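You operate a simulated robot arm through the tools that you are given. There is no shell and no other tool. Be economical: measure what you need, move in short steps, check, and stop when the job is done.

Carry out the task below with a simulated robot arm. There is one attempt and no reset: what you move stays moved.

Task
Jog the jammed section free in hand mode and restart side A alone.
Fine: the display names the section; jog no other; back to auto and reset before you start.

Only the result counts: the job must be done as asked and must still hold three seconds after the hand-in. Knocking over, shifting, dropping, spilling or breaking anything else fails it.

Robot
A 6-joint arm with a two-finger parallel gripper, fixed in place. Base frame: the origin is at the foot of the arm, x ahead of it, y to its left, z up. Readings come in mm, rad, newtons and seconds.
With the tool pointing down near the work surface it reaches from about 360 to 740 mm from the base axis. Its first joint turns from -1.152 to 1.152 rad. Payload 2.45 kg.
The TCP is the grasp point between the finger pads, 24 mm short of the fingertips. In the tool frame z runs along the fingers and y along their closing line. The gripper opens to 68 mm. The fingers are 17 mm wide and 10 mm thick; the gripper's body (40 by 70 mm) begins 41 mm behind the TCP.
Orientation is that of the tool frame in the base frame, as a unit quaternion [x, y, z, w]. With the fingers straight down and closing along the base's y, the tool's x points along the base's -x, its y along +y and its z along -z.

Tools
- The arm moves only by the tool move_arm. Its argument "increments" is a list of rows, each a list of 7 numbers: the shift along the tool's x, y, z in mm, then the turn, a rotation vector about the tool's x, y, z in degrees, then the gripper command, from -1 (fully open) to 1 (shut), values between in proportion. In form: [[tx, ty, tz, rx, ry, rz, gripper], ...]. A call has 1 to 10 rows; each row shifts and turns the commanded pose from where the row before left it, along the tool's axes as they then stand. Rows are played at 5 a second. More than 50 mm and 0.15 rad between two rows, or a gripper value outside its range, and nothing of the call is played. Where a pose cannot be reached the arm comes as near as it can. A force on the tool above 40 N (or 10 N above the force at the start of the call, whichever is more), or a blocked arm, ends the call early, and 0.2 s more pass. Each finger travels about 108 mm/s and halts on what it meets, pressing with about 27 N; the grip force reading is that of the motor and also rises with nothing between the fingers. The clock runs only during rows and for 0.2 s after the last one: add rows that do not move to give the fingers time. The reply holds the time, the measured pose of the TCP, the force on the tool along the base axes, the opening and the grip force, in the units named above and with some noise, with the torque about the TCP (base axes, N m) and any sound that the robot's microphone picked up.
- Cameras (640 x 400 px; columns grow to the right, rows downward): "scene" is fixed at [195.7, 444.2, 1490.6]; the picture's right is [-0.39, -0.92, 0.00], its down [-0.28, 0.12, -0.95] and it looks along [0.88, -0.37, -0.31] (base axes); focal length 250 px, centre (320, 200). "wrist" rides on the gripper at [84, 11, -75] in the tool frame; the picture's right is [-0.13, 0.99, 0.00], its down [-0.60, -0.08, -0.79] and it looks along [-0.79, -0.10, 0.61] (tool axes); focal length 251 px, centre (320, 200). There is no depth. A picture from a camera that has moved, and an enlarged one, comes with that camera's place and axes in the base frame and with its lens.
- capture(camera): a new picture of that camera. No time passes.
- enlarge(camera, box): a new picture of the part [left, top, right, bottom] of that camera's present view, enlarged. No time passes.
- close_job(): hands the job in; it is judged then, once.

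Go step by step. Nothing tells you positions but the pictures and the camera data: compare them with the known pose of the tool, close in by small moves and look again before you grip or let go. The budget is 120 turns and 76 pictures, counting those below and the enlarged ones. Unless the task says otherwise, let go and move clear before handing in, and close with one line.

The tools are called after ">>>" as a command line: name --pt "numbers of a row" for each row, then --argument value for the rest, lists and objects as JSON in quotes. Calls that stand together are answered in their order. move_arm: Moves the arm, as the interface text tells. Its arguments: {"type":"object","properties":{"increments":{"type":"array","items":{"type":"array","items":{"type":"number"}}}},"required":["increments"]} The other tools are called the same way: capture (camera) takes a picture; enlarge (camera, box) takes an enlarged picture of a part of a camera's view; close_job () hands the job in.

At the start:

```text
time: 0.0
ee_pos: [370.0, 229.0, 1438.5]
tcp_rot: [0.0, 1.0, 0.001, 0.0]
wrist_force: [-0.9, 0.7, 0.1]
moment: [0.01, -0.03, -0.02]
finger_gap: 67.9
gripper_force: 0.1
```

scene: 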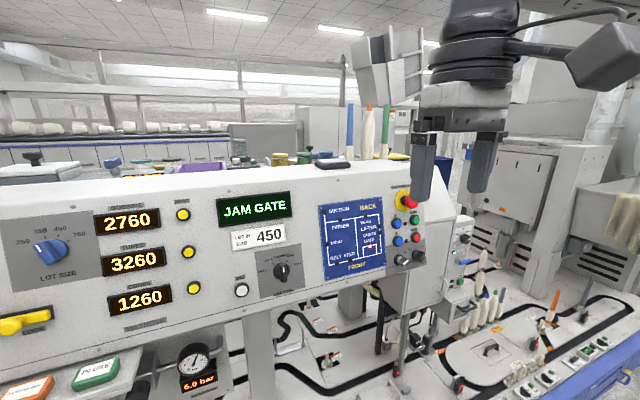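
wrist: 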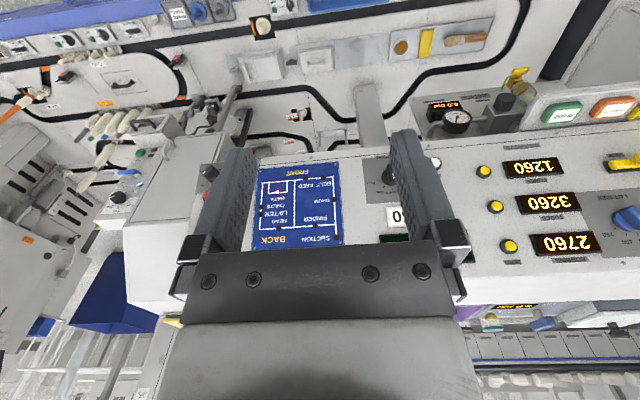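

I see a control panel with a display "JAM GATE", a section map, a mode knob, and buttons. I'll look at details first.

>>> enlarge --camera "scene" --box '[210, 180, 440, 310]'

>>> enlarge --camera "scene" --box '[380, 180, 500, 280]'

>>> enlarge --camera "scene" --box '[420, 260, 640, 400]'

>>> enlarge --camera "scene" --box '[220, 290, 440, 400]'

>>> enlarge --camera "scene" --box '[0, 300, 240, 400]'

```text
2.78 times, centred on (325, 245) of scene
camera zoom: at [195.7, 444.2, 1490.6], right [-0.39, -0.92, 0.0], down [-0.28, 0.12, -0.95], along [0.88, -0.37, -0.31], focal length 696 px, centre (306, 75)
```

zoom: 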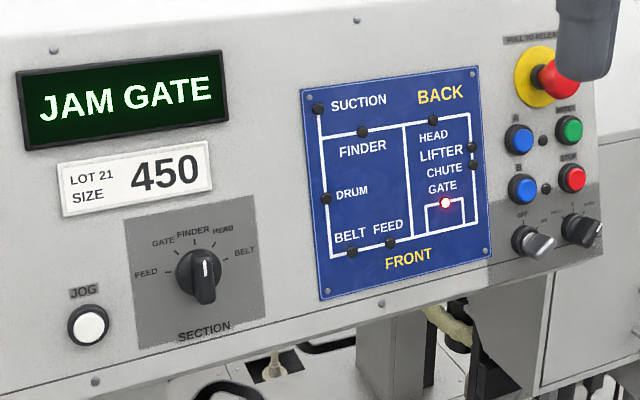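

```text
4.00 times, centred on (440, 230) of scene
camera zoom: at [195.7, 444.2, 1490.6], right [-0.39, -0.92, 0.0], down [-0.28, 0.12, -0.95], along [0.88, -0.37, -0.31], focal length 1000 px, centre (-160, 80)
```

zoom: 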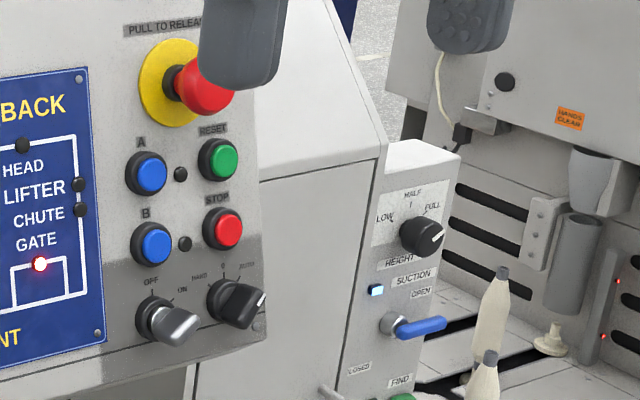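

```text
2.86 times, centred on (530, 330) of scene
camera zoom: at [195.7, 444.2, 1490.6], right [-0.39, -0.92, 0.0], down [-0.28, 0.12, -0.95], along [0.88, -0.37, -0.31], focal length 715 px, centre (-280, -171)
```

zoom: 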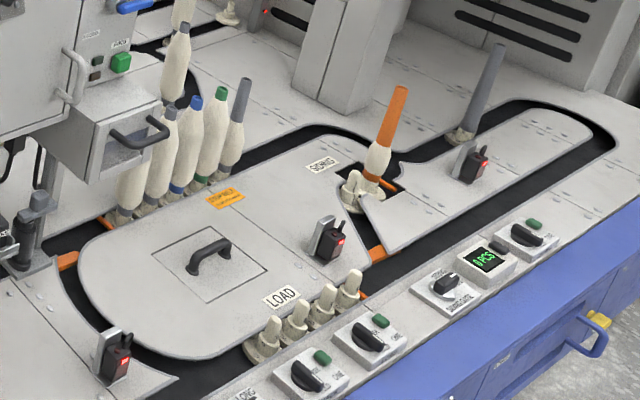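

```text
2.91 times, centred on (330, 345) of scene
camera zoom: at [195.7, 444.2, 1490.6], right [-0.39, -0.92, 0.0], down [-0.28, 0.12, -0.95], along [0.88, -0.37, -0.31], focal length 728 px, centre (291, -222)
```

zoom: 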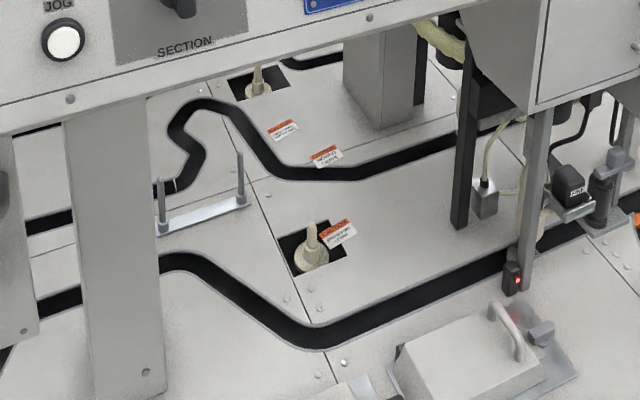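

```text
2.67 times, centred on (120, 350) of scene
camera zoom: at [195.7, 444.2, 1490.6], right [-0.39, -0.92, 0.0], down [-0.28, 0.12, -0.95], along [0.88, -0.37, -0.31], focal length 667 px, centre (853, -200)
```

zoom: 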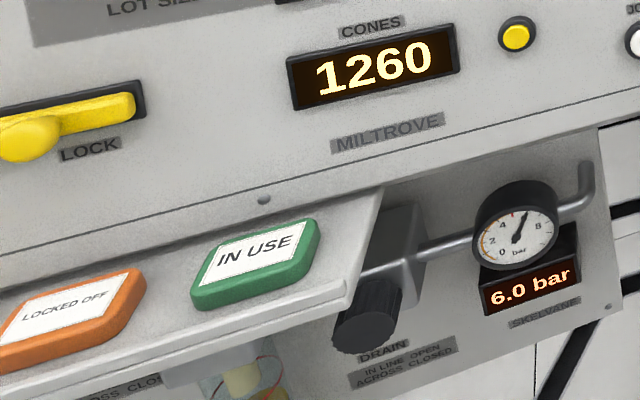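

Panel is about x≈670–715, tilted slightly back; I'll pitch the tool towards it, keeping the TCP in place, then look again.

>>> enlarge --camera "scene" --box '[225, 245, 315, 305]'

>>> move_arm --pt "0 0 0 0 -7.5 0 1" --pt "0 0 0 0 -7.5 0 1" --pt "0 0 0 0 -7.5 0 1" --pt "0 0 0 0 -7.5 0 1" --pt "0 0 0 0 -7.5 0 1" --pt "0 0 0 0 -7.5 0 1" --pt "0 0 0 0 -7.5 0 1" --pt "0 0 0 0 -7.5 0 1" --pt "0 0 0 0 -7.5 0 1" --pt "0 0 0 0 -7.5 0 1"

>>> capture --camera "wrist"

>>> capture --camera "scene"

```text
6.67 times, centred on (270, 275) of scene
camera zoom: at [195.7, 444.2, 1490.6], right [-0.39, -0.92, 0.0], down [-0.28, 0.12, -0.95], along [0.88, -0.37, -0.31], focal length 1667 px, centre (653, -300)
```

zoom: 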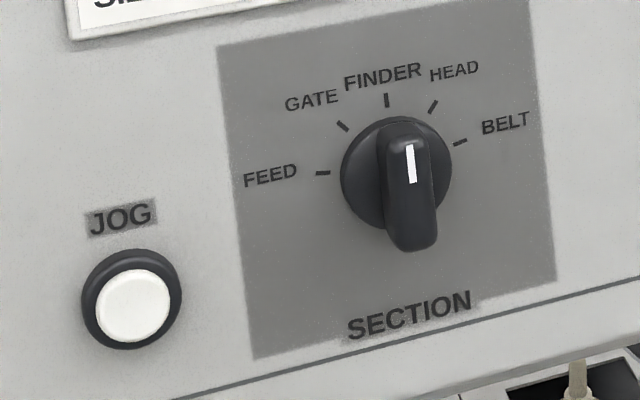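

```text
time: 2.2
ee_pos: [403.6, 245.9, 1444.2]
tcp_rot: [0.0, 0.793, 0.001, 0.609]
wrist_force: [-0.2, -0.5, 0.6]
moment: [-0.01, 0.0, -0.02]
finger_gap: 0.0
gripper_force: 23.9
out of reach, approached as far as the arm can: row 7, 8, 9, 10
```

```text
67 pictures are left
camera wrist: at [309.0, 256.2, 1383.1], right [0.03, 0.99, 0.13], down [-0.61, -0.08, 0.79], along [0.79, -0.1, 0.6], focal length 251 px, centre (320, 200)
```

wrist: 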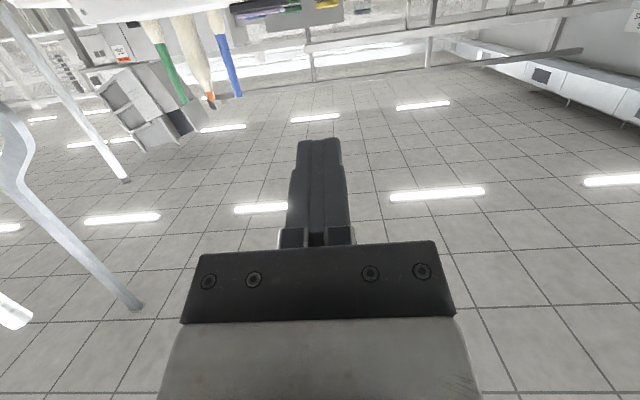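

```text
66 pictures are left
```

scene: 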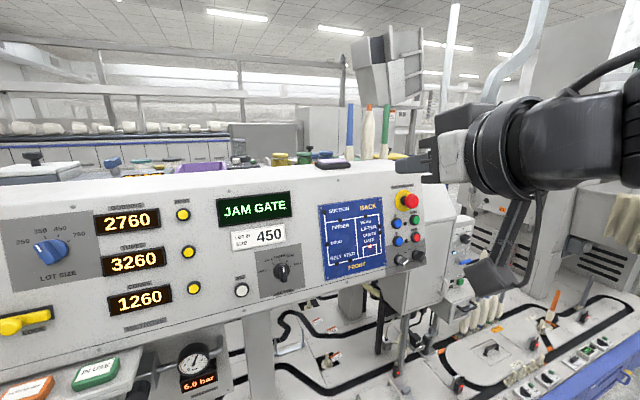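

Tool now points at the panel square-on. I'll look closer at the button cluster, now unobstructed.

>>> enlarge --camera "scene" --box '[384, 180, 432, 228]'

>>> enlarge --camera "scene" --box '[384, 225, 432, 273]'

```text
8.33 times, centred on (408, 204) of scene
camera zoom: at [195.7, 444.2, 1490.6], right [-0.39, -0.92, 0.0], down [-0.28, 0.12, -0.95], along [0.88, -0.37, -0.31], focal length 2084 px, centre (-413, 167)
```

zoom: 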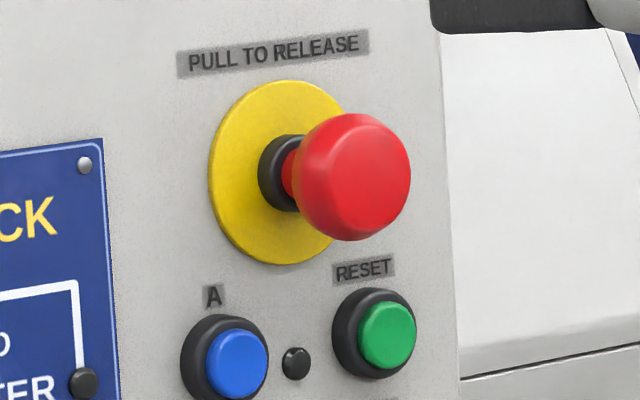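

```text
8.33 times, centred on (408, 249) of scene
camera zoom: at [195.7, 444.2, 1490.6], right [-0.39, -0.92, 0.0], down [-0.28, 0.12, -0.95], along [0.88, -0.37, -0.31], focal length 2084 px, centre (-413, -208)
```

zoom: 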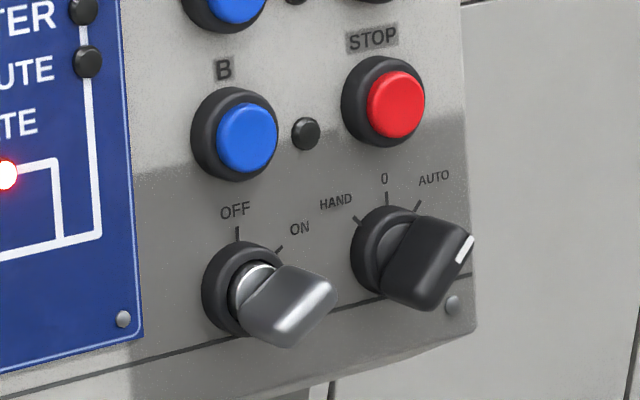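

E-stop is out, mains ON, mode AUTO, section at FINDER. Estimates: section knob ≈(680,334,1162), JOG ≈(674,423,1142), mode knob ≈(668,-55,1118). I'll go to a standoff ahead of the section knob.

>>> move_arm --pt "20 9 22 0 0 0 -0.2" --pt "20 9 22 0 0 0 -0.2" --pt "20 9 22 0 0 0 -0.2" --pt "20 9 22 0 0 0 -0.2" --pt "20 9 22 0 0 0 -0.2" --pt "20 9 22 0 0 0 -0.2" --pt "20 9 22 0 0 0 -0.2" --pt "20 9 22 0 0 0 -0.2" --pt "20 9 22 0 0 0 -0.2" --pt "20 9 22 0 0 0 -0.2"

>>> capture --camera "wrist"

>>> capture --camera "scene"

```text
time: 4.4
ee_pos: [565.0, 335.1, 1191.9]
tcp_rot: [0.0, 0.793, 0.002, 0.609]
wrist_force: [-0.5, 0.0, -0.6]
moment: [0.05, -0.02, -0.01]
finger_gap: 40.9
gripper_force: 0.0
```

```text
63 pictures are left
camera wrist: at [470.7, 346.1, 1131.2], right [0.03, 0.99, 0.13], down [-0.61, -0.08, 0.79], along [0.79, -0.1, 0.6], focal length 251 px, centre (320, 200)
```

wrist: 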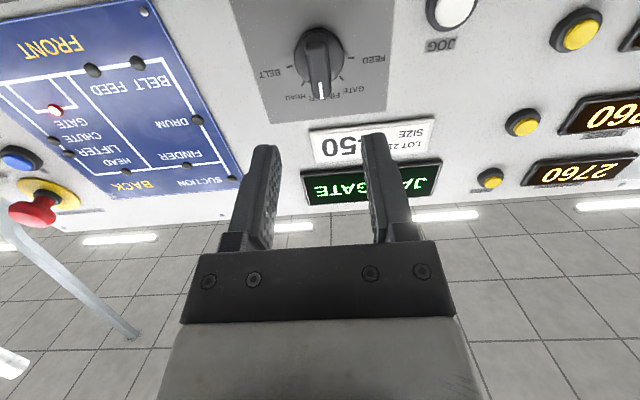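

```text
62 pictures are left
```

scene: 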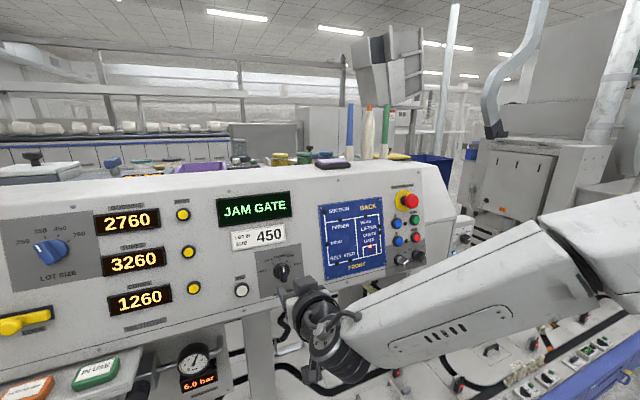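

Well aligned in y; the knob is slightly lower than the tool axis. I'll close in with a smaller standoff and look again.

>>> move_arm --pt "4 0 20 0 0 0 -0.2" --pt "4 0 20 0 0 0 -0.2" --pt "0 0 0 0 0 0 -0.2"

>>> capture --camera "wrist"

>>> enlarge --camera "scene" --box '[250, 240, 346, 300]'

```text
time: 5.2
ee_pos: [601.8, 333.9, 1174.3]
tcp_rot: [0.001, 0.794, 0.001, 0.608]
wrist_force: [-0.7, -0.6, -0.5]
moment: [-0.01, -0.02, -0.03]
finger_gap: 40.9
gripper_force: 0.0
```

```text
61 pictures are left
camera wrist: at [506.8, 345.0, 1113.0], right [0.03, 0.99, 0.13], down [-0.61, -0.08, 0.79], along [0.79, -0.1, 0.6], focal length 251 px, centre (320, 200)
```

wrist: 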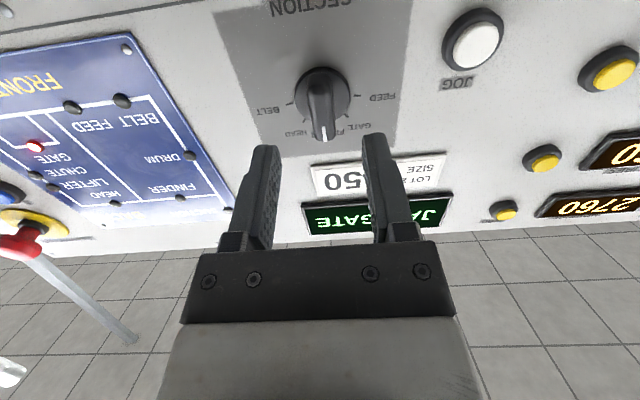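

```text
6.67 times, centred on (298, 270) of scene
camera zoom: at [195.7, 444.2, 1490.6], right [-0.39, -0.92, 0.0], down [-0.28, 0.12, -0.95], along [0.88, -0.37, -0.31], focal length 1667 px, centre (467, -267)
```

zoom: 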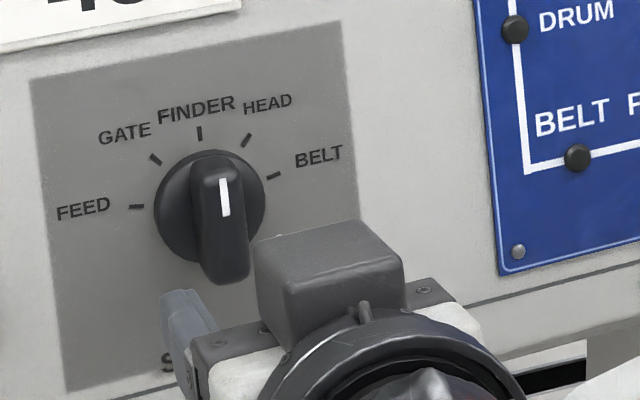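

>>> enlarge --camera "wrist" --box '[240, 40, 400, 160]'

```text
3.33 times, centred on (320, 100) of wrist
camera zoom: at [506.8, 345.0, 1113.0], right [0.03, 0.99, 0.13], down [-0.61, -0.08, 0.79], along [0.79, -0.1, 0.6], focal length 838 px, centre (320, 533)
```

zoom: 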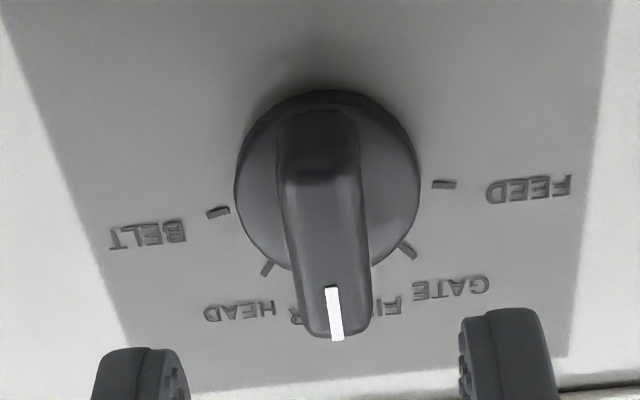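

Triangulation puts the section handle front at ≈(660,334,1167), disk at (683,333,1160). I'll shift up 7.5 mm, advance ~52 mm and grip.

>>> move_arm --pt "-7.5 0 10 0 0 0 -0.2" --pt "0 0 20 0 0 0 -0.2" --pt "0 0 12 0 0 0 -0.2" --pt "0 0 10 0 0 0 -0.2" --pt "0 0 0 0 0 0 -0.2"

>>> capture --camera "wrist"

>>> enlarge --camera "scene" --box '[240, 230, 336, 290]'

```text
time: 6.4
ee_pos: [653.4, 337.3, 1169.3]
tcp_rot: [0.0, 0.794, 0.002, 0.608]
wrist_force: [0.3, -0.9, 1.1]
moment: [-0.01, 0.01, 0.01]
finger_gap: 40.9
gripper_force: 0.0
```

```text
58 pictures are left
camera wrist: at [558.8, 347.2, 1108.4], right [0.03, 0.99, 0.13], down [-0.61, -0.08, 0.79], along [0.79, -0.1, 0.6], focal length 251 px, centre (320, 200)
```

wrist: 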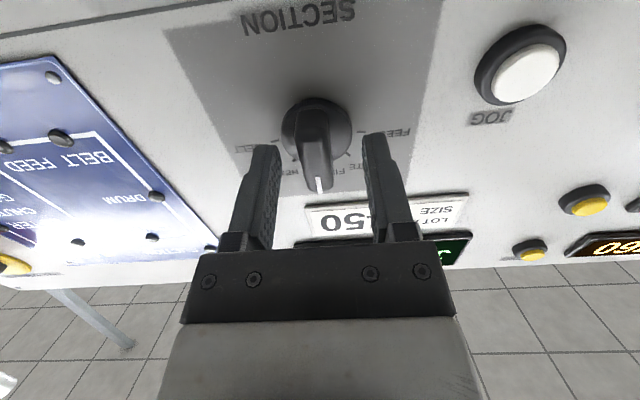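

```text
6.67 times, centred on (288, 260) of scene
camera zoom: at [195.7, 444.2, 1490.6], right [-0.39, -0.92, 0.0], down [-0.28, 0.12, -0.95], along [0.88, -0.37, -0.31], focal length 1667 px, centre (533, -200)
```

zoom: 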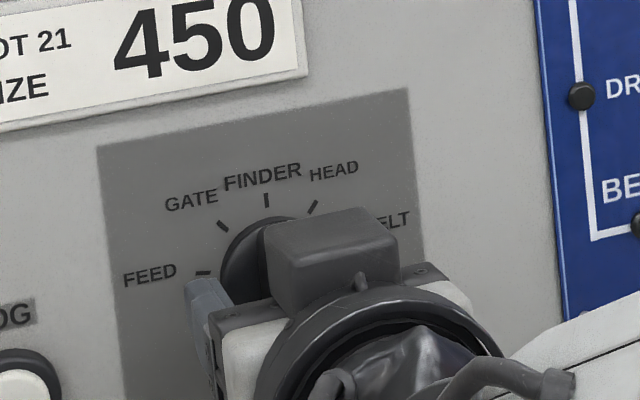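

>>> enlarge --camera "wrist" --box '[240, 80, 400, 200]'

```text
3.33 times, centred on (320, 140) of wrist
camera zoom: at [558.8, 347.2, 1108.4], right [0.03, 0.99, 0.13], down [-0.61, -0.08, 0.79], along [0.79, -0.1, 0.6], focal length 838 px, centre (320, 400)
```

zoom: 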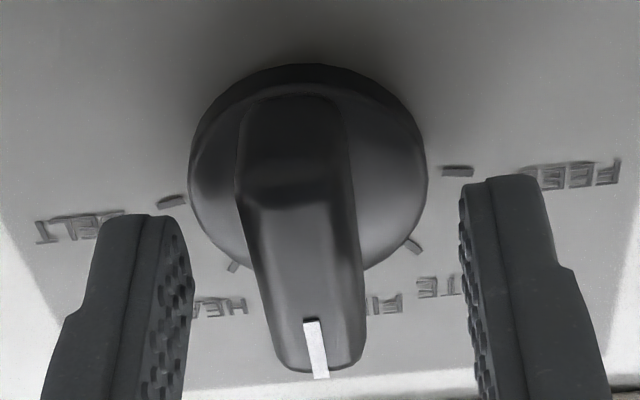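

Handle is nearly centred; correcting 2.5 mm down and 1.2 mm right, then gripping.

>>> move_arm --pt "2.5 -1.2 2 0 0 0 -0.2" --pt "0 0 0 0 0 0 0.3" --pt "0 0 0 0 0 0 0.6" --pt "0 0 0 0 0 0 0.6"

>>> capture --camera "wrist"

```text
time: 7.4
ee_pos: [654.7, 334.6, 1166.9]
tcp_rot: [0.001, 0.793, 0.0, 0.609]
wrist_force: [0.3, -2.3, 0.0]
moment: [0.01, -0.32, -0.05]
finger_gap: 15.1
gripper_force: 33.8
```

```text
55 pictures are left
camera wrist: at [559.8, 345.4, 1105.3], right [0.03, 0.99, 0.13], down [-0.61, -0.08, 0.79], along [0.79, -0.1, 0.6], focal length 251 px, centre (320, 200)
```

wrist: 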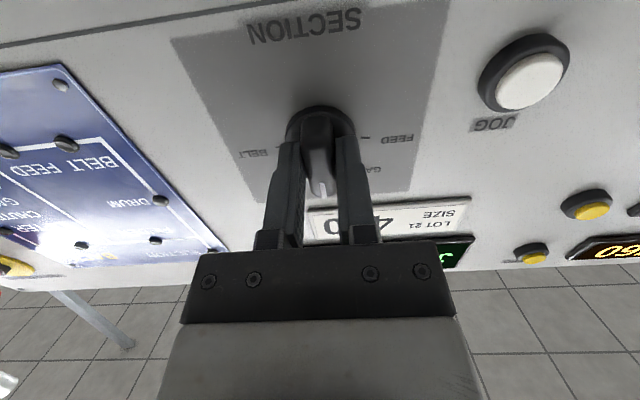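

Gripped at 15 mm. Turning counter-clockwise (operator view) toward GATE, i.e. negative about tool z.

>>> move_arm --pt "0 0 0 0 0 -8 0.6" --pt "0 0 0 0 0 -8 0.6" --pt "0 0 0 0 0 -8 0.6" --pt "0 0 0 0 0 -8 0.6" --pt "0 0 0 0 0 -8 0.6" --pt "0 0 0 0 0 0 0.6"

>>> capture --camera "wrist"

>>> enlarge --camera "scene" --box '[240, 230, 336, 290]'

```text
time: 8.8
ee_pos: [654.8, 334.3, 1166.6]
tcp_rot: [-0.27, 0.745, -0.209, 0.572]
wrist_force: [3.1, -17.2, 5.3]
moment: [-0.23, 0.3, -1.17]
finger_gap: 14.9
gripper_force: 33.5
```

```text
54 pictures are left
camera wrist: at [563.1, 287.6, 1117.8], right [-0.14, 0.84, -0.52], down [-0.63, 0.33, 0.7], along [0.76, 0.42, 0.49], focal length 251 px, centre (320, 200)
```

wrist: 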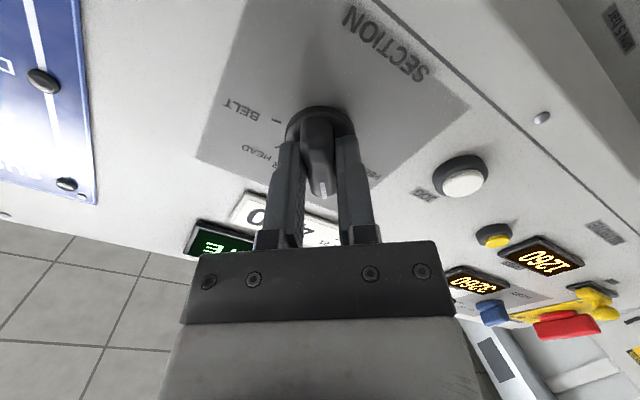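

```text
6.67 times, centred on (288, 260) of scene
camera zoom: at [195.7, 443.6, 1490.8], right [-0.39, -0.92, 0.0], down [-0.28, 0.12, -0.95], along [0.88, -0.37, -0.31], focal length 1667 px, centre (533, -200)
```

zoom: 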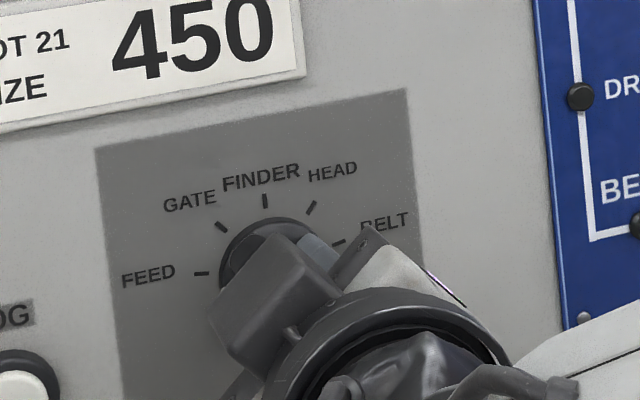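

Rotated 40° with modest load. I'll release, back off, and check where the pointer settled.

>>> move_arm --pt "0 0 0 0 0 0 0.2" --pt "0 0 0 0 0 0 -0.2" --pt "0 0 -20 0 0 0 -0.2" --pt "0 0 -30 0 0 0 -0.2" --pt "0 0 -30 0 0 0 -0.2"

>>> enlarge --camera "scene" --box '[240, 230, 336, 290]'

>>> enlarge --camera "wrist" --box '[220, 0, 420, 150]'

```text
time: 10.0
ee_pos: [577.5, 336.6, 1183.9]
tcp_rot: [-0.271, 0.746, -0.208, 0.572]
wrist_force: [0.4, -0.1, -0.1]
moment: [-0.02, 0.01, -0.03]
finger_gap: 40.6
gripper_force: 0.0
```

```text
6.67 times, centred on (288, 260) of scene
camera zoom: at [195.7, 444.2, 1490.6], right [-0.39, -0.92, 0.0], down [-0.28, 0.12, -0.95], along [0.88, -0.37, -0.31], focal length 1667 px, centre (533, -200)
```

zoom: 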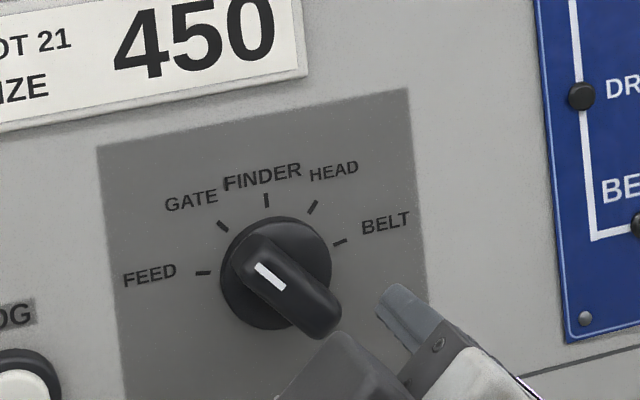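

```text
2.67 times, centred on (320, 75) of wrist
camera zoom: at [486.8, 290.7, 1134.8], right [-0.14, 0.84, -0.52], down [-0.63, 0.33, 0.7], along [0.76, 0.43, 0.49], focal length 670 px, centre (320, 533)
```

zoom: 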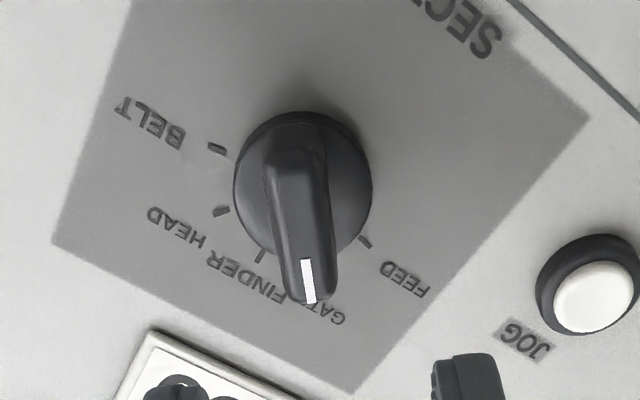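

Section reads GATE. Next: straighten the tool and traverse right to the mode selector (≈(671,-58,1116)).

>>> move_arm --pt "0 0 -10 0 0 8 0.2" --pt "0 0 -10 0 0 8 0.2" --pt "0 0 0 0 0 8 0.2" --pt "0 0 0 0 0 8 0.2" --pt "0 0 0 0 0 8 0.2" --pt "0 -45 0 0 0 0 0.2" --pt "0 -45 0 0 0 0 0.2" --pt "0 -45 0 0 0 0 0.2" --pt "0 -45 0 0 0 0 0.2" --pt "0 -45 0 0 0 0 -0.2"

>>> move_arm --pt "10 -45 0 0 0 0 -0.2" --pt "10 -45 0 0 0 0 -0.2" --pt "10 -45 0 0 0 0 -0.2" --pt "10 -35 0 0 0 0 -0.2" --pt "0 0 10 0 0 0 -0.2" --pt "0 0 0 0 0 0 -0.2"

>>> capture --camera "wrist"

>>> capture --camera "scene"

```text
time: 12.2
ee_pos: [557.3, 108.3, 1191.6]
tcp_rot: [0.001, 0.793, 0.001, 0.609]
wrist_force: [0.3, 0.5, -0.2]
moment: [-0.01, 0.01, 0.01]
finger_gap: 41.0
gripper_force: 0.0
```

```text
time: 13.6
ee_pos: [559.8, 46.8, 1173.5]
tcp_rot: [0.002, 0.793, -0.002, 0.609]
wrist_force: [0.1, -0.5, 0.4]
moment: [-0.01, -0.01, 0.0]
finger_gap: 40.8
gripper_force: 0.0
out of reach, approached as far as the arm can: row 2, 3, 4
```

```text
50 pictures are left
camera wrist: at [465.9, 58.4, 1113.5], right [0.04, 0.99, 0.12], down [-0.61, -0.08, 0.79], along [0.79, -0.11, 0.6], focal length 251 px, centre (320, 200)
```

wrist: 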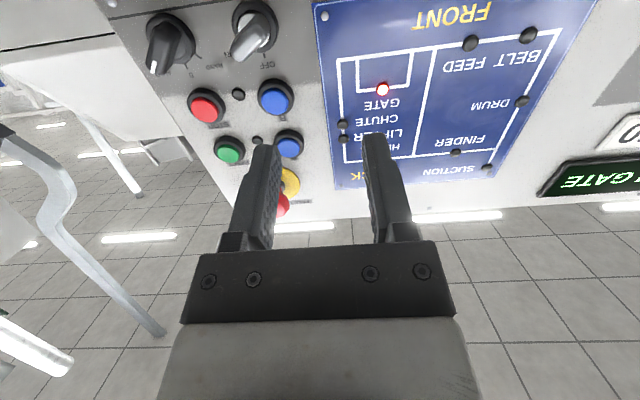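

```text
49 pictures are left
```

scene: 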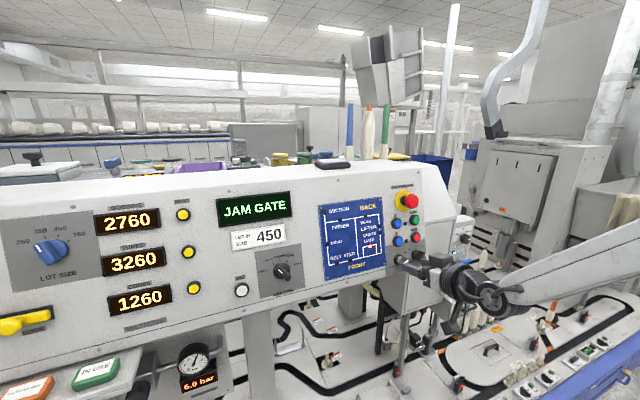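

The arm stalled at y≈47. I'll test going forward a little while moving right, in small steps.

>>> move_arm --pt "0 -5 10 0 0 0 -0.2" --pt "0 -10 5 0 0 0 -0.2" --pt "0 -10 5 0 0 0 -0.2" --pt "0 -10 0 0 0 0 -0.2"

```text
time: 14.6
ee_pos: [577.7, 49.6, 1171.8]
tcp_rot: [0.002, 0.794, -0.002, 0.608]
wrist_force: [-1.1, 0.5, 0.2]
moment: [-0.02, 0.02, -0.04]
finger_gap: 41.2
gripper_force: 0.1
out of reach, approached as far as the arm can: row 1, 2, 3, 4
```

Stuck in y, probably a wrist singularity. I'll back off, pitch the tool down 32°, cross, and then check.

>>> move_arm --pt "0 0 -20 0 8 0 -0.2" --pt "0 0 0 0 8 0 -0.2" --pt "0 0 0 0 8 0 -0.2" --pt "0 0 0 0 8 0 -0.2" --pt "0 -20 0 0 0 0 -0.2" --pt "0 -20 0 0 0 0 -0.2" --pt "0 -20 0 0 0 0 -0.2" --pt "0 -20 0 0 0 0 -0.2" --pt "0 -20 0 0 0 0 -0.2"

```text
time: 16.6
ee_pos: [556.1, -32.4, 1176.9]
tcp_rot: [-0.01, 0.905, -0.032, 0.423]
wrist_force: [0.0, 0.6, 0.7]
moment: [0.0, 0.0, -0.06]
finger_gap: 40.7
gripper_force: 0.0
out of reach, approached as far as the arm can: row 4, 8, 9
```

>>> capture --camera "scene"

>>> enlarge --camera "scene" --box '[380, 180, 640, 342]'

```text
48 pictures are left
```

scene: 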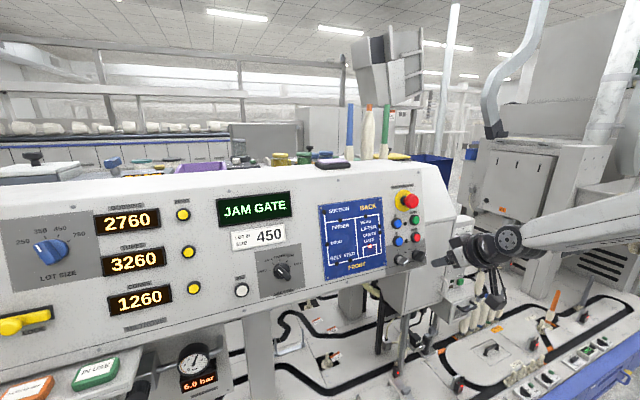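

```text
2.46 times, centred on (510, 261) of scene
camera zoom: at [195.7, 444.2, 1490.6], right [-0.39, -0.92, 0.0], down [-0.28, 0.12, -0.95], along [0.88, -0.37, -0.31], focal length 616 px, centre (-148, 50)
```

zoom: 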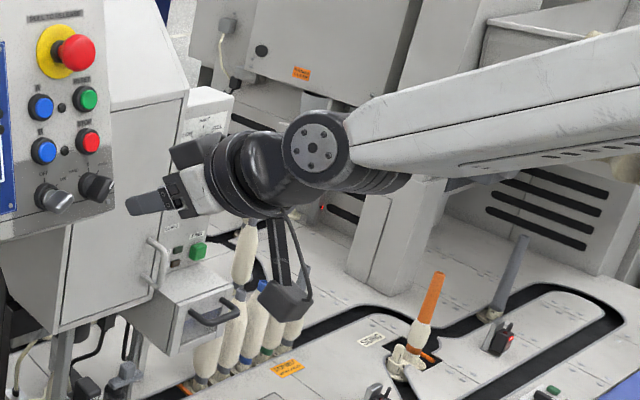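

>>> move_arm --pt "0 -10 0 0 0 0 -0.2" --pt "0 -10 0 0 0 0 -0.2" --pt "0 -10 0 0 0 0 -0.2"

```text
time: 17.4
ee_pos: [555.1, -44.9, 1177.1]
tcp_rot: [0.01, 0.904, -0.019, 0.426]
wrist_force: [-0.5, 0.0, -0.7]
moment: [-0.02, -0.03, -0.03]
finger_gap: 40.6
gripper_force: 0.0
out of reach, approached as far as the arm can: row 1, 2, 3
```

It is converging slowly; I'll give it idle rows to see if it settles.

>>> move_arm --pt "0 0 0 0 0 0 -0.2" --pt "0 0 0 0 0 0 -0.2" --pt "0 0 0 0 0 0 -0.2" --pt "0 0 0 0 0 0 -0.2" --pt "0 0 0 0 0 0 -0.2"

```text
time: 18.6
ee_pos: [555.5, -43.4, 1177.1]
tcp_rot: [0.01, 0.904, -0.018, 0.427]
wrist_force: [0.3, -0.6, -0.6]
moment: [0.01, 0.01, 0.0]
finger_gap: 41.0
gripper_force: 0.1
```

>>> move_arm --pt "0 0 0 0 0 8 -0.2" --pt "0 0 0 0 0 8 -0.2" --pt "0 0 0 0 0 8 -0.2" --pt "0 0 0 0 0 8 -0.2" --pt "0 0 0 0 0 0 -0.2"

```text
time: 19.8
ee_pos: [555.1, -43.5, 1176.4]
tcp_rot: [0.259, 0.865, 0.101, 0.418]
wrist_force: [-0.2, 0.4, -0.3]
moment: [-0.03, 0.0, 0.02]
finger_gap: 40.9
gripper_force: 0.2
```

>>> move_arm --pt "-5.3 -8.5 0 0 0 0 -0.2" --pt "-5.3 -8.5 0 0 0 0 -0.2" --pt "0 0 0 0 0 8 -0.2" --pt "0 0 0 0 0 5 -0.2" --pt "0 0 0 0 0 0 -0.2"

>>> capture --camera "wrist"

```text
time: 21.0
ee_pos: [555.9, -62.8, 1177.3]
tcp_rot: [0.356, 0.83, 0.147, 0.404]
wrist_force: [-0.6, 0.9, -0.2]
moment: [-0.02, 0.01, 0.0]
finger_gap: 40.8
gripper_force: 0.1
```

```text
46 pictures are left
camera wrist: at [466.6, 7.5, 1183.5], right [0.52, 0.61, 0.6], down [-0.4, -0.45, 0.8], along [0.75, -0.66, 0.01], focal length 251 px, centre (320, 200)
```

wrist: 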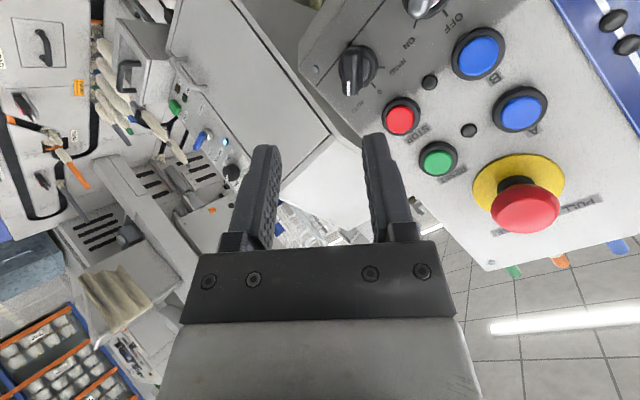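

Rolling positive freed the arm, so a roll-type joint limit is involved. I'll restore the pitch with roll at +45°, and see whether it stays reachable.

>>> move_arm --pt "0 0 0 -5.7 -5.7 0 -0.2" --pt "0 0 0 -5.7 -5.7 0 -0.2" --pt "0 0 0 -5.7 -5.7 0 -0.2" --pt "0 0 0 0 0 0 -0.2"

```text
time: 22.0
ee_pos: [553.5, -58.1, 1174.7]
tcp_rot: [0.315, 0.753, 0.215, 0.536]
wrist_force: [0.1, 0.0, 0.5]
moment: [0.0, -0.03, 0.0]
finger_gap: 40.8
gripper_force: 0.0
out of reach, approached as far as the arm can: row 1
```

Nearly normal to the panel now at roll 45°. I'll test how far roll can go negative here.

>>> move_arm --pt "0 0 0 0 0 -8 -0.2" --pt "0 0 0 0 0 -8 -0.2" --pt "0 0 0 0 0 -8 -0.2" --pt "0 0 0 0 0 -8 -0.2" --pt "0 0 0 0 0 -8 -0.2" --pt "0 0 0 0 0 -8 -0.2" --pt "0 0 0 0 0 -8 -0.2" --pt "0 0 0 0 0 -8 -0.2" --pt "0 0 0 0 0 -8 -0.2" --pt "0 0 0 0 0 -8 -0.2"

```text
time: 24.2
ee_pos: [540.3, -106.1, 1235.2]
tcp_rot: [-0.244, 0.781, -0.177, 0.547]
wrist_force: [0.4, 0.5, 0.0]
moment: [-0.01, 0.03, 0.02]
finger_gap: 40.7
gripper_force: 0.1
out of reach, approached as far as the arm can: row 7, 8, 9, 10
```

It drifted but holds a roll ≈-34° now. I'll test moving back to the target area at this roll.

>>> move_arm --pt "0 0 0 0 0 -8 -0.2" --pt "0 0 0 0 0 0 -0.2"

```text
time: 24.8
ee_pos: [536.5, -112.5, 1251.0]
tcp_rot: [-0.298, 0.762, -0.214, 0.534]
wrist_force: [-0.3, 0.1, 0.2]
moment: [-0.01, -0.01, -0.01]
finger_gap: 41.0
gripper_force: 0.1
out of reach, approached as far as the arm can: row 1
```

The lower roll limit is near 0° here, so I'll use the gripper's 180° symmetry: roll to +225° (grip AUTO) and later turn to +135° (HAND). Rolling up now.

>>> move_arm --pt "0 0 0 0 0 8.5 0" --pt "0 0 0 0 0 8.5 0" --pt "0 0 0 0 0 8.5 0" --pt "0 0 0 0 0 8.5 0" --pt "0 0 0 0 0 8.5 0" --pt "0 0 0 0 0 8.5 0" --pt "0 0 0 0 0 8.5 0" --pt "0 0 0 0 0 8.5 0" --pt "0 0 0 0 0 8.5 0" --pt "0 0 0 0 0 8.5 0"

>>> move_arm --pt "0 0 0 0 0 8.5 0" --pt "0 0 0 0 0 8.5 0" --pt "0 0 0 0 0 8.5 0" --pt "0 0 0 0 0 8.5 0" --pt "0 0 0 0 0 8.5 0" --pt "0 0 0 0 0 8.5 0" --pt "0 0 0 0 0 8.5 0" --pt "0 0 0 0 0 8.5 0" --pt "0 0 0 0 0 8.5 0" --pt "0 0 0 0 0 8.5 0"

>>> move_arm --pt "0 0 0 0 0 8.5 0" --pt "0 0 0 0 0 8.5 0" --pt "0 0 0 0 0 8.5 0" --pt "0 0 0 0 0 8.5 0" --pt "0 0 0 0 0 8.5 0" --pt "0 0 0 0 0 8.5 0" --pt "0 0 0 0 0 8.5 0"

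```text
time: 27.0
ee_pos: [537.6, -112.0, 1251.1]
tcp_rot: [0.296, 0.761, 0.202, 0.541]
wrist_force: [0.2, -0.9, -0.3]
moment: [0.02, -0.04, -0.01]
finger_gap: 34.0
gripper_force: 0.0
```

```text
time: 29.2
ee_pos: [537.0, -112.6, 1251.5]
tcp_rot: [0.732, 0.359, 0.515, 0.264]
wrist_force: [0.9, 0.4, -0.1]
moment: [-0.01, 0.01, -0.03]
finger_gap: 34.1
gripper_force: 0.0
```

```text
time: 30.8
ee_pos: [536.8, -112.8, 1252.2]
tcp_rot: [0.815, -0.05, 0.577, -0.028]
wrist_force: [0.3, -0.8, 0.1]
moment: [-0.01, 0.02, -0.01]
finger_gap: 33.9
gripper_force: 0.1
```

Roll ≈187° works freely. Now to a standoff ahead of the mode selector with small pitch correction.

>>> move_arm --pt "-24 -11.3 17 0 0 0 0" --pt "-24 -11.3 17 0 0 0 0" --pt "-24 -11.3 17 0 0 0 0" --pt "-24 -11.3 17 0 0 0 0" --pt "0 0 0 0 0 -7 0" --pt "0 0 0 0 4.4 0 0" --pt "0 0 0 0 0 0 0"

>>> capture --camera "wrist"

>>> capture --camera "scene"

```text
time: 32.4
ee_pos: [571.7, -61.0, 1143.5]
tcp_rot: [0.794, 0.004, 0.608, 0.006]
wrist_force: [-0.5, -0.7, -0.1]
moment: [-0.02, 0.0, -0.02]
finger_gap: 34.1
gripper_force: 0.1
out of reach, approached as far as the arm can: row 6
```

```text
45 pictures are left
camera wrist: at [521.0, -71.3, 1245.4], right [-0.03, -0.99, -0.11], down [-0.92, 0.07, -0.38], along [0.38, 0.09, -0.92], focal length 251 px, centre (320, 200)
```

wrist: 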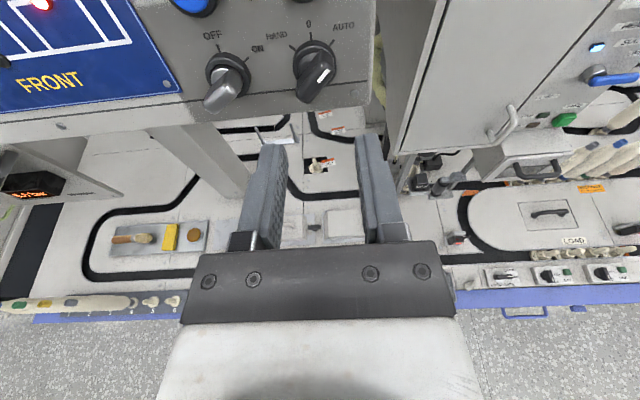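

```text
44 pictures are left
```

scene: 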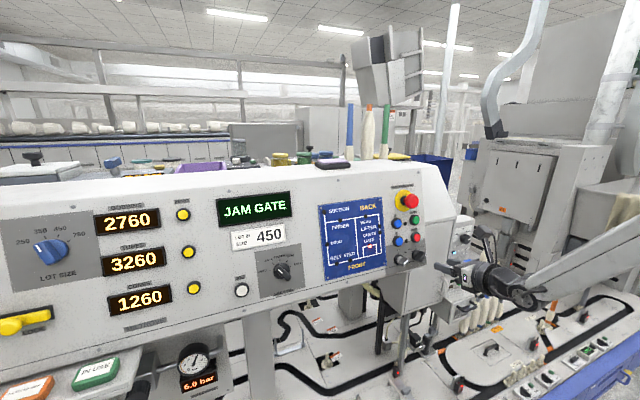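

>>> enlarge --camera "wrist" --box '[190, 0, 390, 125]'

>>> enlarge --camera "scene" --box '[380, 220, 476, 280]'

```text
3.20 times, centred on (290, 62) of wrist
camera zoom: at [521.0, -71.3, 1245.4], right [-0.03, -0.99, -0.11], down [-0.92, 0.07, -0.38], along [0.38, 0.09, -0.92], focal length 805 px, centre (416, 640)
```

zoom: 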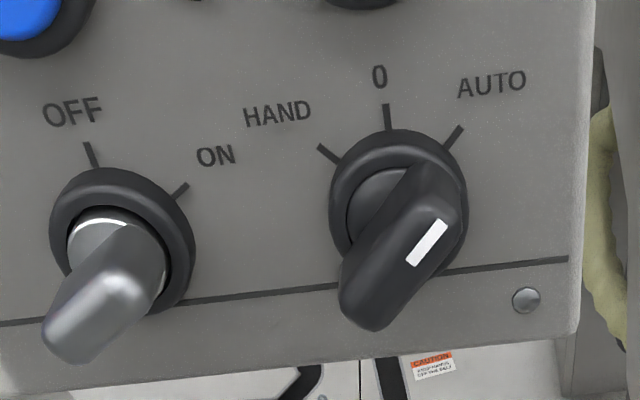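

```text
6.67 times, centred on (428, 250) of scene
camera zoom: at [195.7, 444.2, 1490.6], right [-0.39, -0.92, 0.0], down [-0.28, 0.12, -0.95], along [0.88, -0.37, -0.31], focal length 1667 px, centre (-400, -133)
```

zoom: 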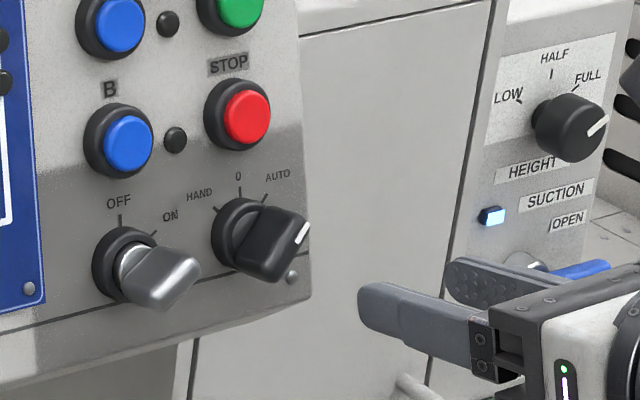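

Handle front ≈(654,-59,1124), bar at +45°. Rolling to 225° and closing in partway.

>>> move_arm --pt "0 0 0 0 0 8 0" --pt "0 0 0 0 0 8 0" --pt "0 0 0 0 0 8 0" --pt "0 0 0 0 0 8 0" --pt "0 0 0 0 0 8 0" --pt "0 0 0 0 0 5 0" --pt "0.3 -3 25 0 0 0 0" --pt "0 0 25 0 0 0 0" --pt "0 0 0 0 0 0 0"

>>> capture --camera "wrist"

>>> enlarge --camera "scene" --box '[380, 220, 476, 280]'

```text
time: 34.4
ee_pos: [619.1, -68.5, 1135.7]
tcp_rot: [0.735, -0.3, 0.564, -0.229]
wrist_force: [-0.1, -1.2, 0.1]
moment: [0.0, 0.02, 0.04]
finger_gap: 34.0
gripper_force: 0.0
out of reach, approached as far as the arm can: row 7, 8
```

```text
41 pictures are left
camera wrist: at [560.5, -135.1, 1206.4], right [-0.21, -0.62, -0.76], down [-0.86, 0.48, -0.16], along [0.46, 0.62, -0.63], focal length 251 px, centre (320, 200)
```

wrist: 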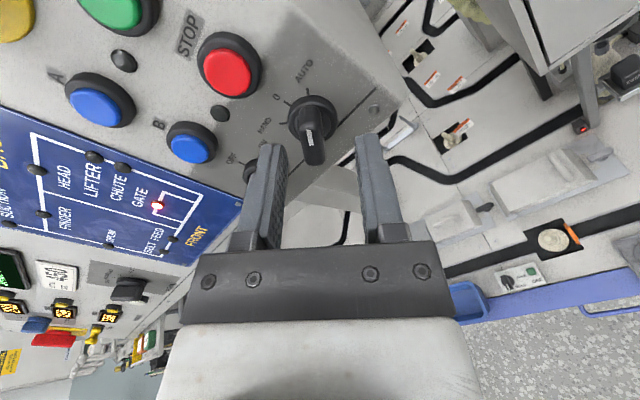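

```text
6.67 times, centred on (428, 250) of scene
camera zoom: at [195.7, 444.2, 1490.6], right [-0.39, -0.92, 0.0], down [-0.28, 0.12, -0.95], along [0.88, -0.37, -0.31], focal length 1667 px, centre (-400, -133)
```

zoom: 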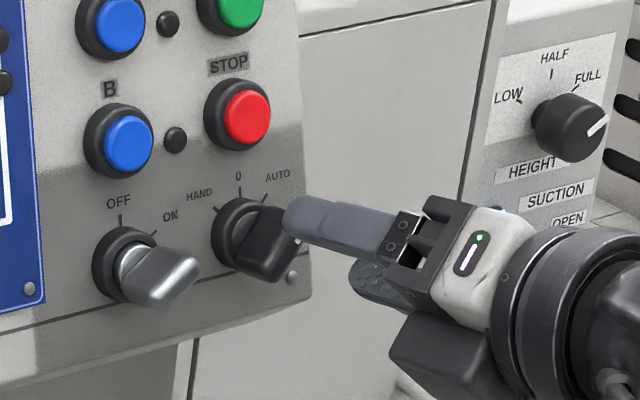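

Aim error is about -8.5 mm along tool x and -4 along y. I'll correct that in small steps before advancing.

>>> move_arm --pt "-4 -2 0 0 0 0 0" --pt "-4.5 -2 0 0 0 0 0" --pt "0 0 0 0 0 0 0"

```text
time: 35.2
ee_pos: [616.7, -68.1, 1135.7]
tcp_rot: [0.735, -0.301, 0.563, -0.227]
wrist_force: [-0.6, -1.0, 0.3]
moment: [-0.05, 0.0, -0.01]
finger_gap: 33.8
gripper_force: 0.2
out of reach, approached as far as the arm can: row 1, 2
```

>>> move_arm --pt "0 0 0 0 0 -8 0" --pt "-4 -2 0 0 0 0 0" --pt "-4 -2 0 0 0 0 0" --pt "0 0 0 0 0 0 0"

```text
time: 36.2
ee_pos: [616.5, -68.1, 1131.7]
tcp_rot: [0.754, -0.248, 0.578, -0.187]
wrist_force: [0.0, 0.2, 0.1]
moment: [0.02, 0.02, -0.01]
finger_gap: 34.0
gripper_force: 0.1
out of reach, approached as far as the arm can: row 2, 3
```

The stall is in y only, so forearm and tool are nearly aligned (wrist limit when bent upward). I'll tilt the tool 25° along the bar direction (down-left), which keeps the grip valid and bends the wrist the reachable way.

>>> move_arm --pt "0 0 -15 0 0 0 0" --pt "0 0 -15 0 0 8 0" --pt "0 0 0 0 -5 0 0" --pt "0 0 0 0 -5 0 0" --pt "0 0 0 0 -5 0 0" --pt "0 0 0 0 -5 0 0" --pt "0 0 0 0 -5 0 0" --pt "0 0 0 0 0 0 0"

```text
time: 38.0
ee_pos: [586.4, -67.3, 1140.2]
tcp_rot: [0.839, -0.246, 0.392, -0.285]
wrist_force: [0.2, -0.2, 0.5]
moment: [0.01, -0.02, -0.01]
finger_gap: 34.1
gripper_force: 0.1
```

Reachable now. Shifting laterally to line up with the handle along the tilted axis, then check.

>>> move_arm --pt "14 -4 5 0 0 0 0" --pt "14.8 -3.9 10 0 0 0 0" --pt "0 0 10 0 0 0 0" --pt "0 0 0 0 0 0 0"

>>> capture --camera "wrist"

>>> enlarge --camera "scene" --box '[380, 220, 476, 280]'

```text
time: 39.0
ee_pos: [624.8, -74.3, 1146.3]
tcp_rot: [0.839, -0.247, 0.393, -0.285]
wrist_force: [0.5, 0.1, 0.4]
moment: [0.01, -0.01, 0.0]
finger_gap: 33.7
gripper_force: 0.1
```

```text
39 pictures are left
camera wrist: at [610.5, -157.0, 1223.8], right [-0.26, -0.63, -0.73], down [-0.96, 0.22, 0.16], along [0.06, 0.75, -0.66], focal length 251 px, centre (320, 200)
```

wrist: 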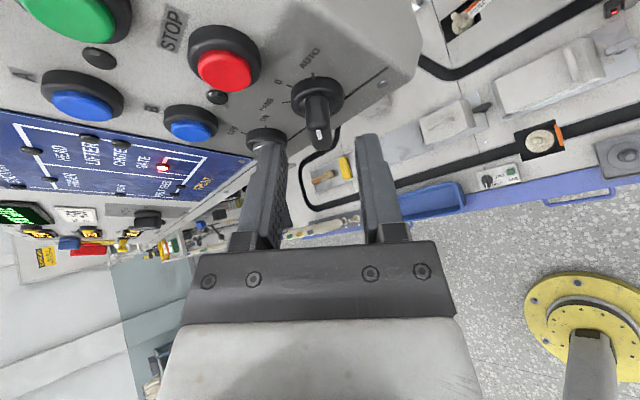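

```text
6.67 times, centred on (428, 250) of scene
camera zoom: at [195.7, 444.2, 1490.6], right [-0.39, -0.92, 0.0], down [-0.28, 0.12, -0.95], along [0.88, -0.37, -0.31], focal length 1667 px, centre (-400, -133)
```

zoom: 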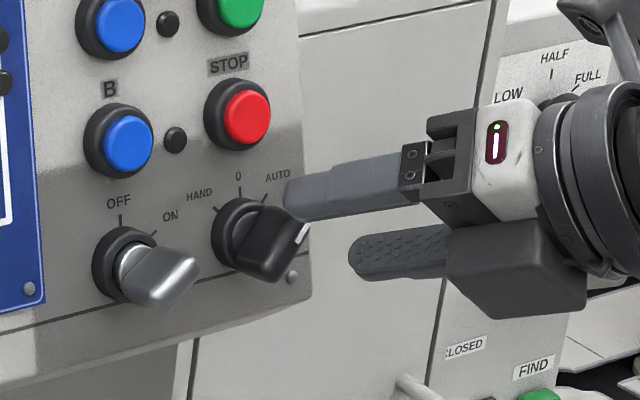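

Well aligned. Advancing 35 mm and gripping.

>>> move_arm --pt "-1 -0.8 15 0 0 0 0" --pt "0 0 12 0 0 0 0" --pt "0 0 8 0 0 0 0" --pt "0 0 0 0 0 0 0.3" --pt "0 0 0 0 0 0 0.6" --pt "0 0 0 0 0 0 0.6"

>>> capture --camera "wrist"

>>> enlarge --camera "scene" --box '[380, 220, 476, 280]'

```text
time: 40.4
ee_pos: [651.1, -62.6, 1129.6]
tcp_rot: [0.839, -0.247, 0.392, -0.285]
wrist_force: [0.2, 1.0, -0.3]
moment: [0.03, -0.04, 0.02]
finger_gap: 14.2
gripper_force: 0.5
```

```text
37 pictures are left
camera wrist: at [638.0, -146.0, 1204.9], right [-0.26, -0.63, -0.73], down [-0.96, 0.22, 0.16], along [0.06, 0.75, -0.66], focal length 251 px, centre (320, 200)
```

wrist: 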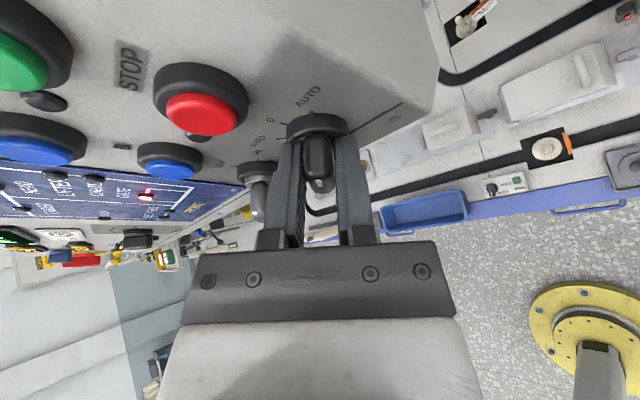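

```text
6.67 times, centred on (428, 250) of scene
camera zoom: at [195.7, 444.3, 1490.6], right [-0.39, -0.92, 0.0], down [-0.28, 0.12, -0.95], along [0.88, -0.37, -0.31], focal length 1667 px, centre (-400, -133)
```

zoom: 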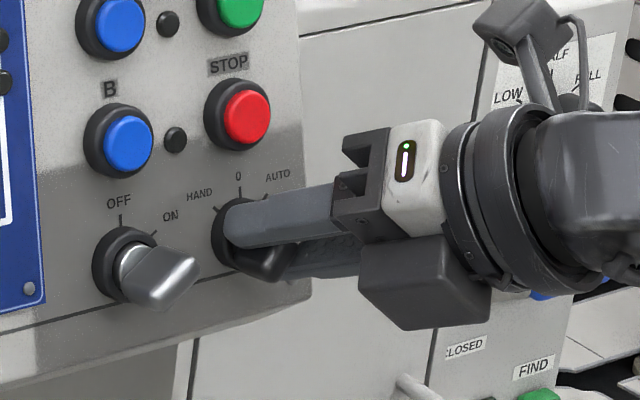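

The handle is narrower; I'll shut fully and turn counter-clockwise about the knob axis, first half of the way.

>>> move_arm --pt "0 0 0 0 0 0 1" --pt "0 0 0 0 0 0 1" --pt "0 -0.7 0 -3.36 0 -7.26 1" --pt "0 -0.7 0 -3.36 0 -7.26 1" --pt "0 -0.7 0 -3.36 0 -7.26 1" --pt "0 -0.7 0 -3.36 0 -7.26 1" --pt "0 -0.7 0 -3.36 0 -7.26 1" --pt "0 -0.7 0 -3.36 0 -7.26 1"

>>> enlarge --camera "scene" --box '[380, 220, 476, 280]'

```text
time: 42.2
ee_pos: [651.9, -57.4, 1130.9]
tcp_rot: [0.906, 0.018, 0.422, 0.028]
wrist_force: [0.2, 15.5, -1.6]
moment: [0.31, -0.95, 0.67]
finger_gap: 12.7
gripper_force: 32.7
```

```text
6.67 times, centred on (428, 250) of scene
camera zoom: at [195.7, 444.8, 1490.5], right [-0.39, -0.92, 0.0], down [-0.28, 0.12, -0.95], along [0.88, -0.37, -0.31], focal length 1667 px, centre (-400, -133)
```

zoom: 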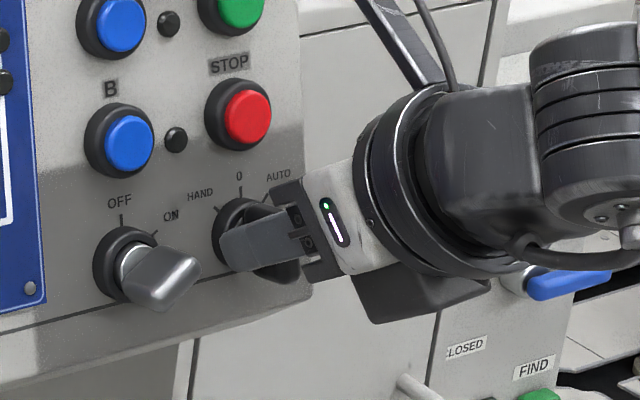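

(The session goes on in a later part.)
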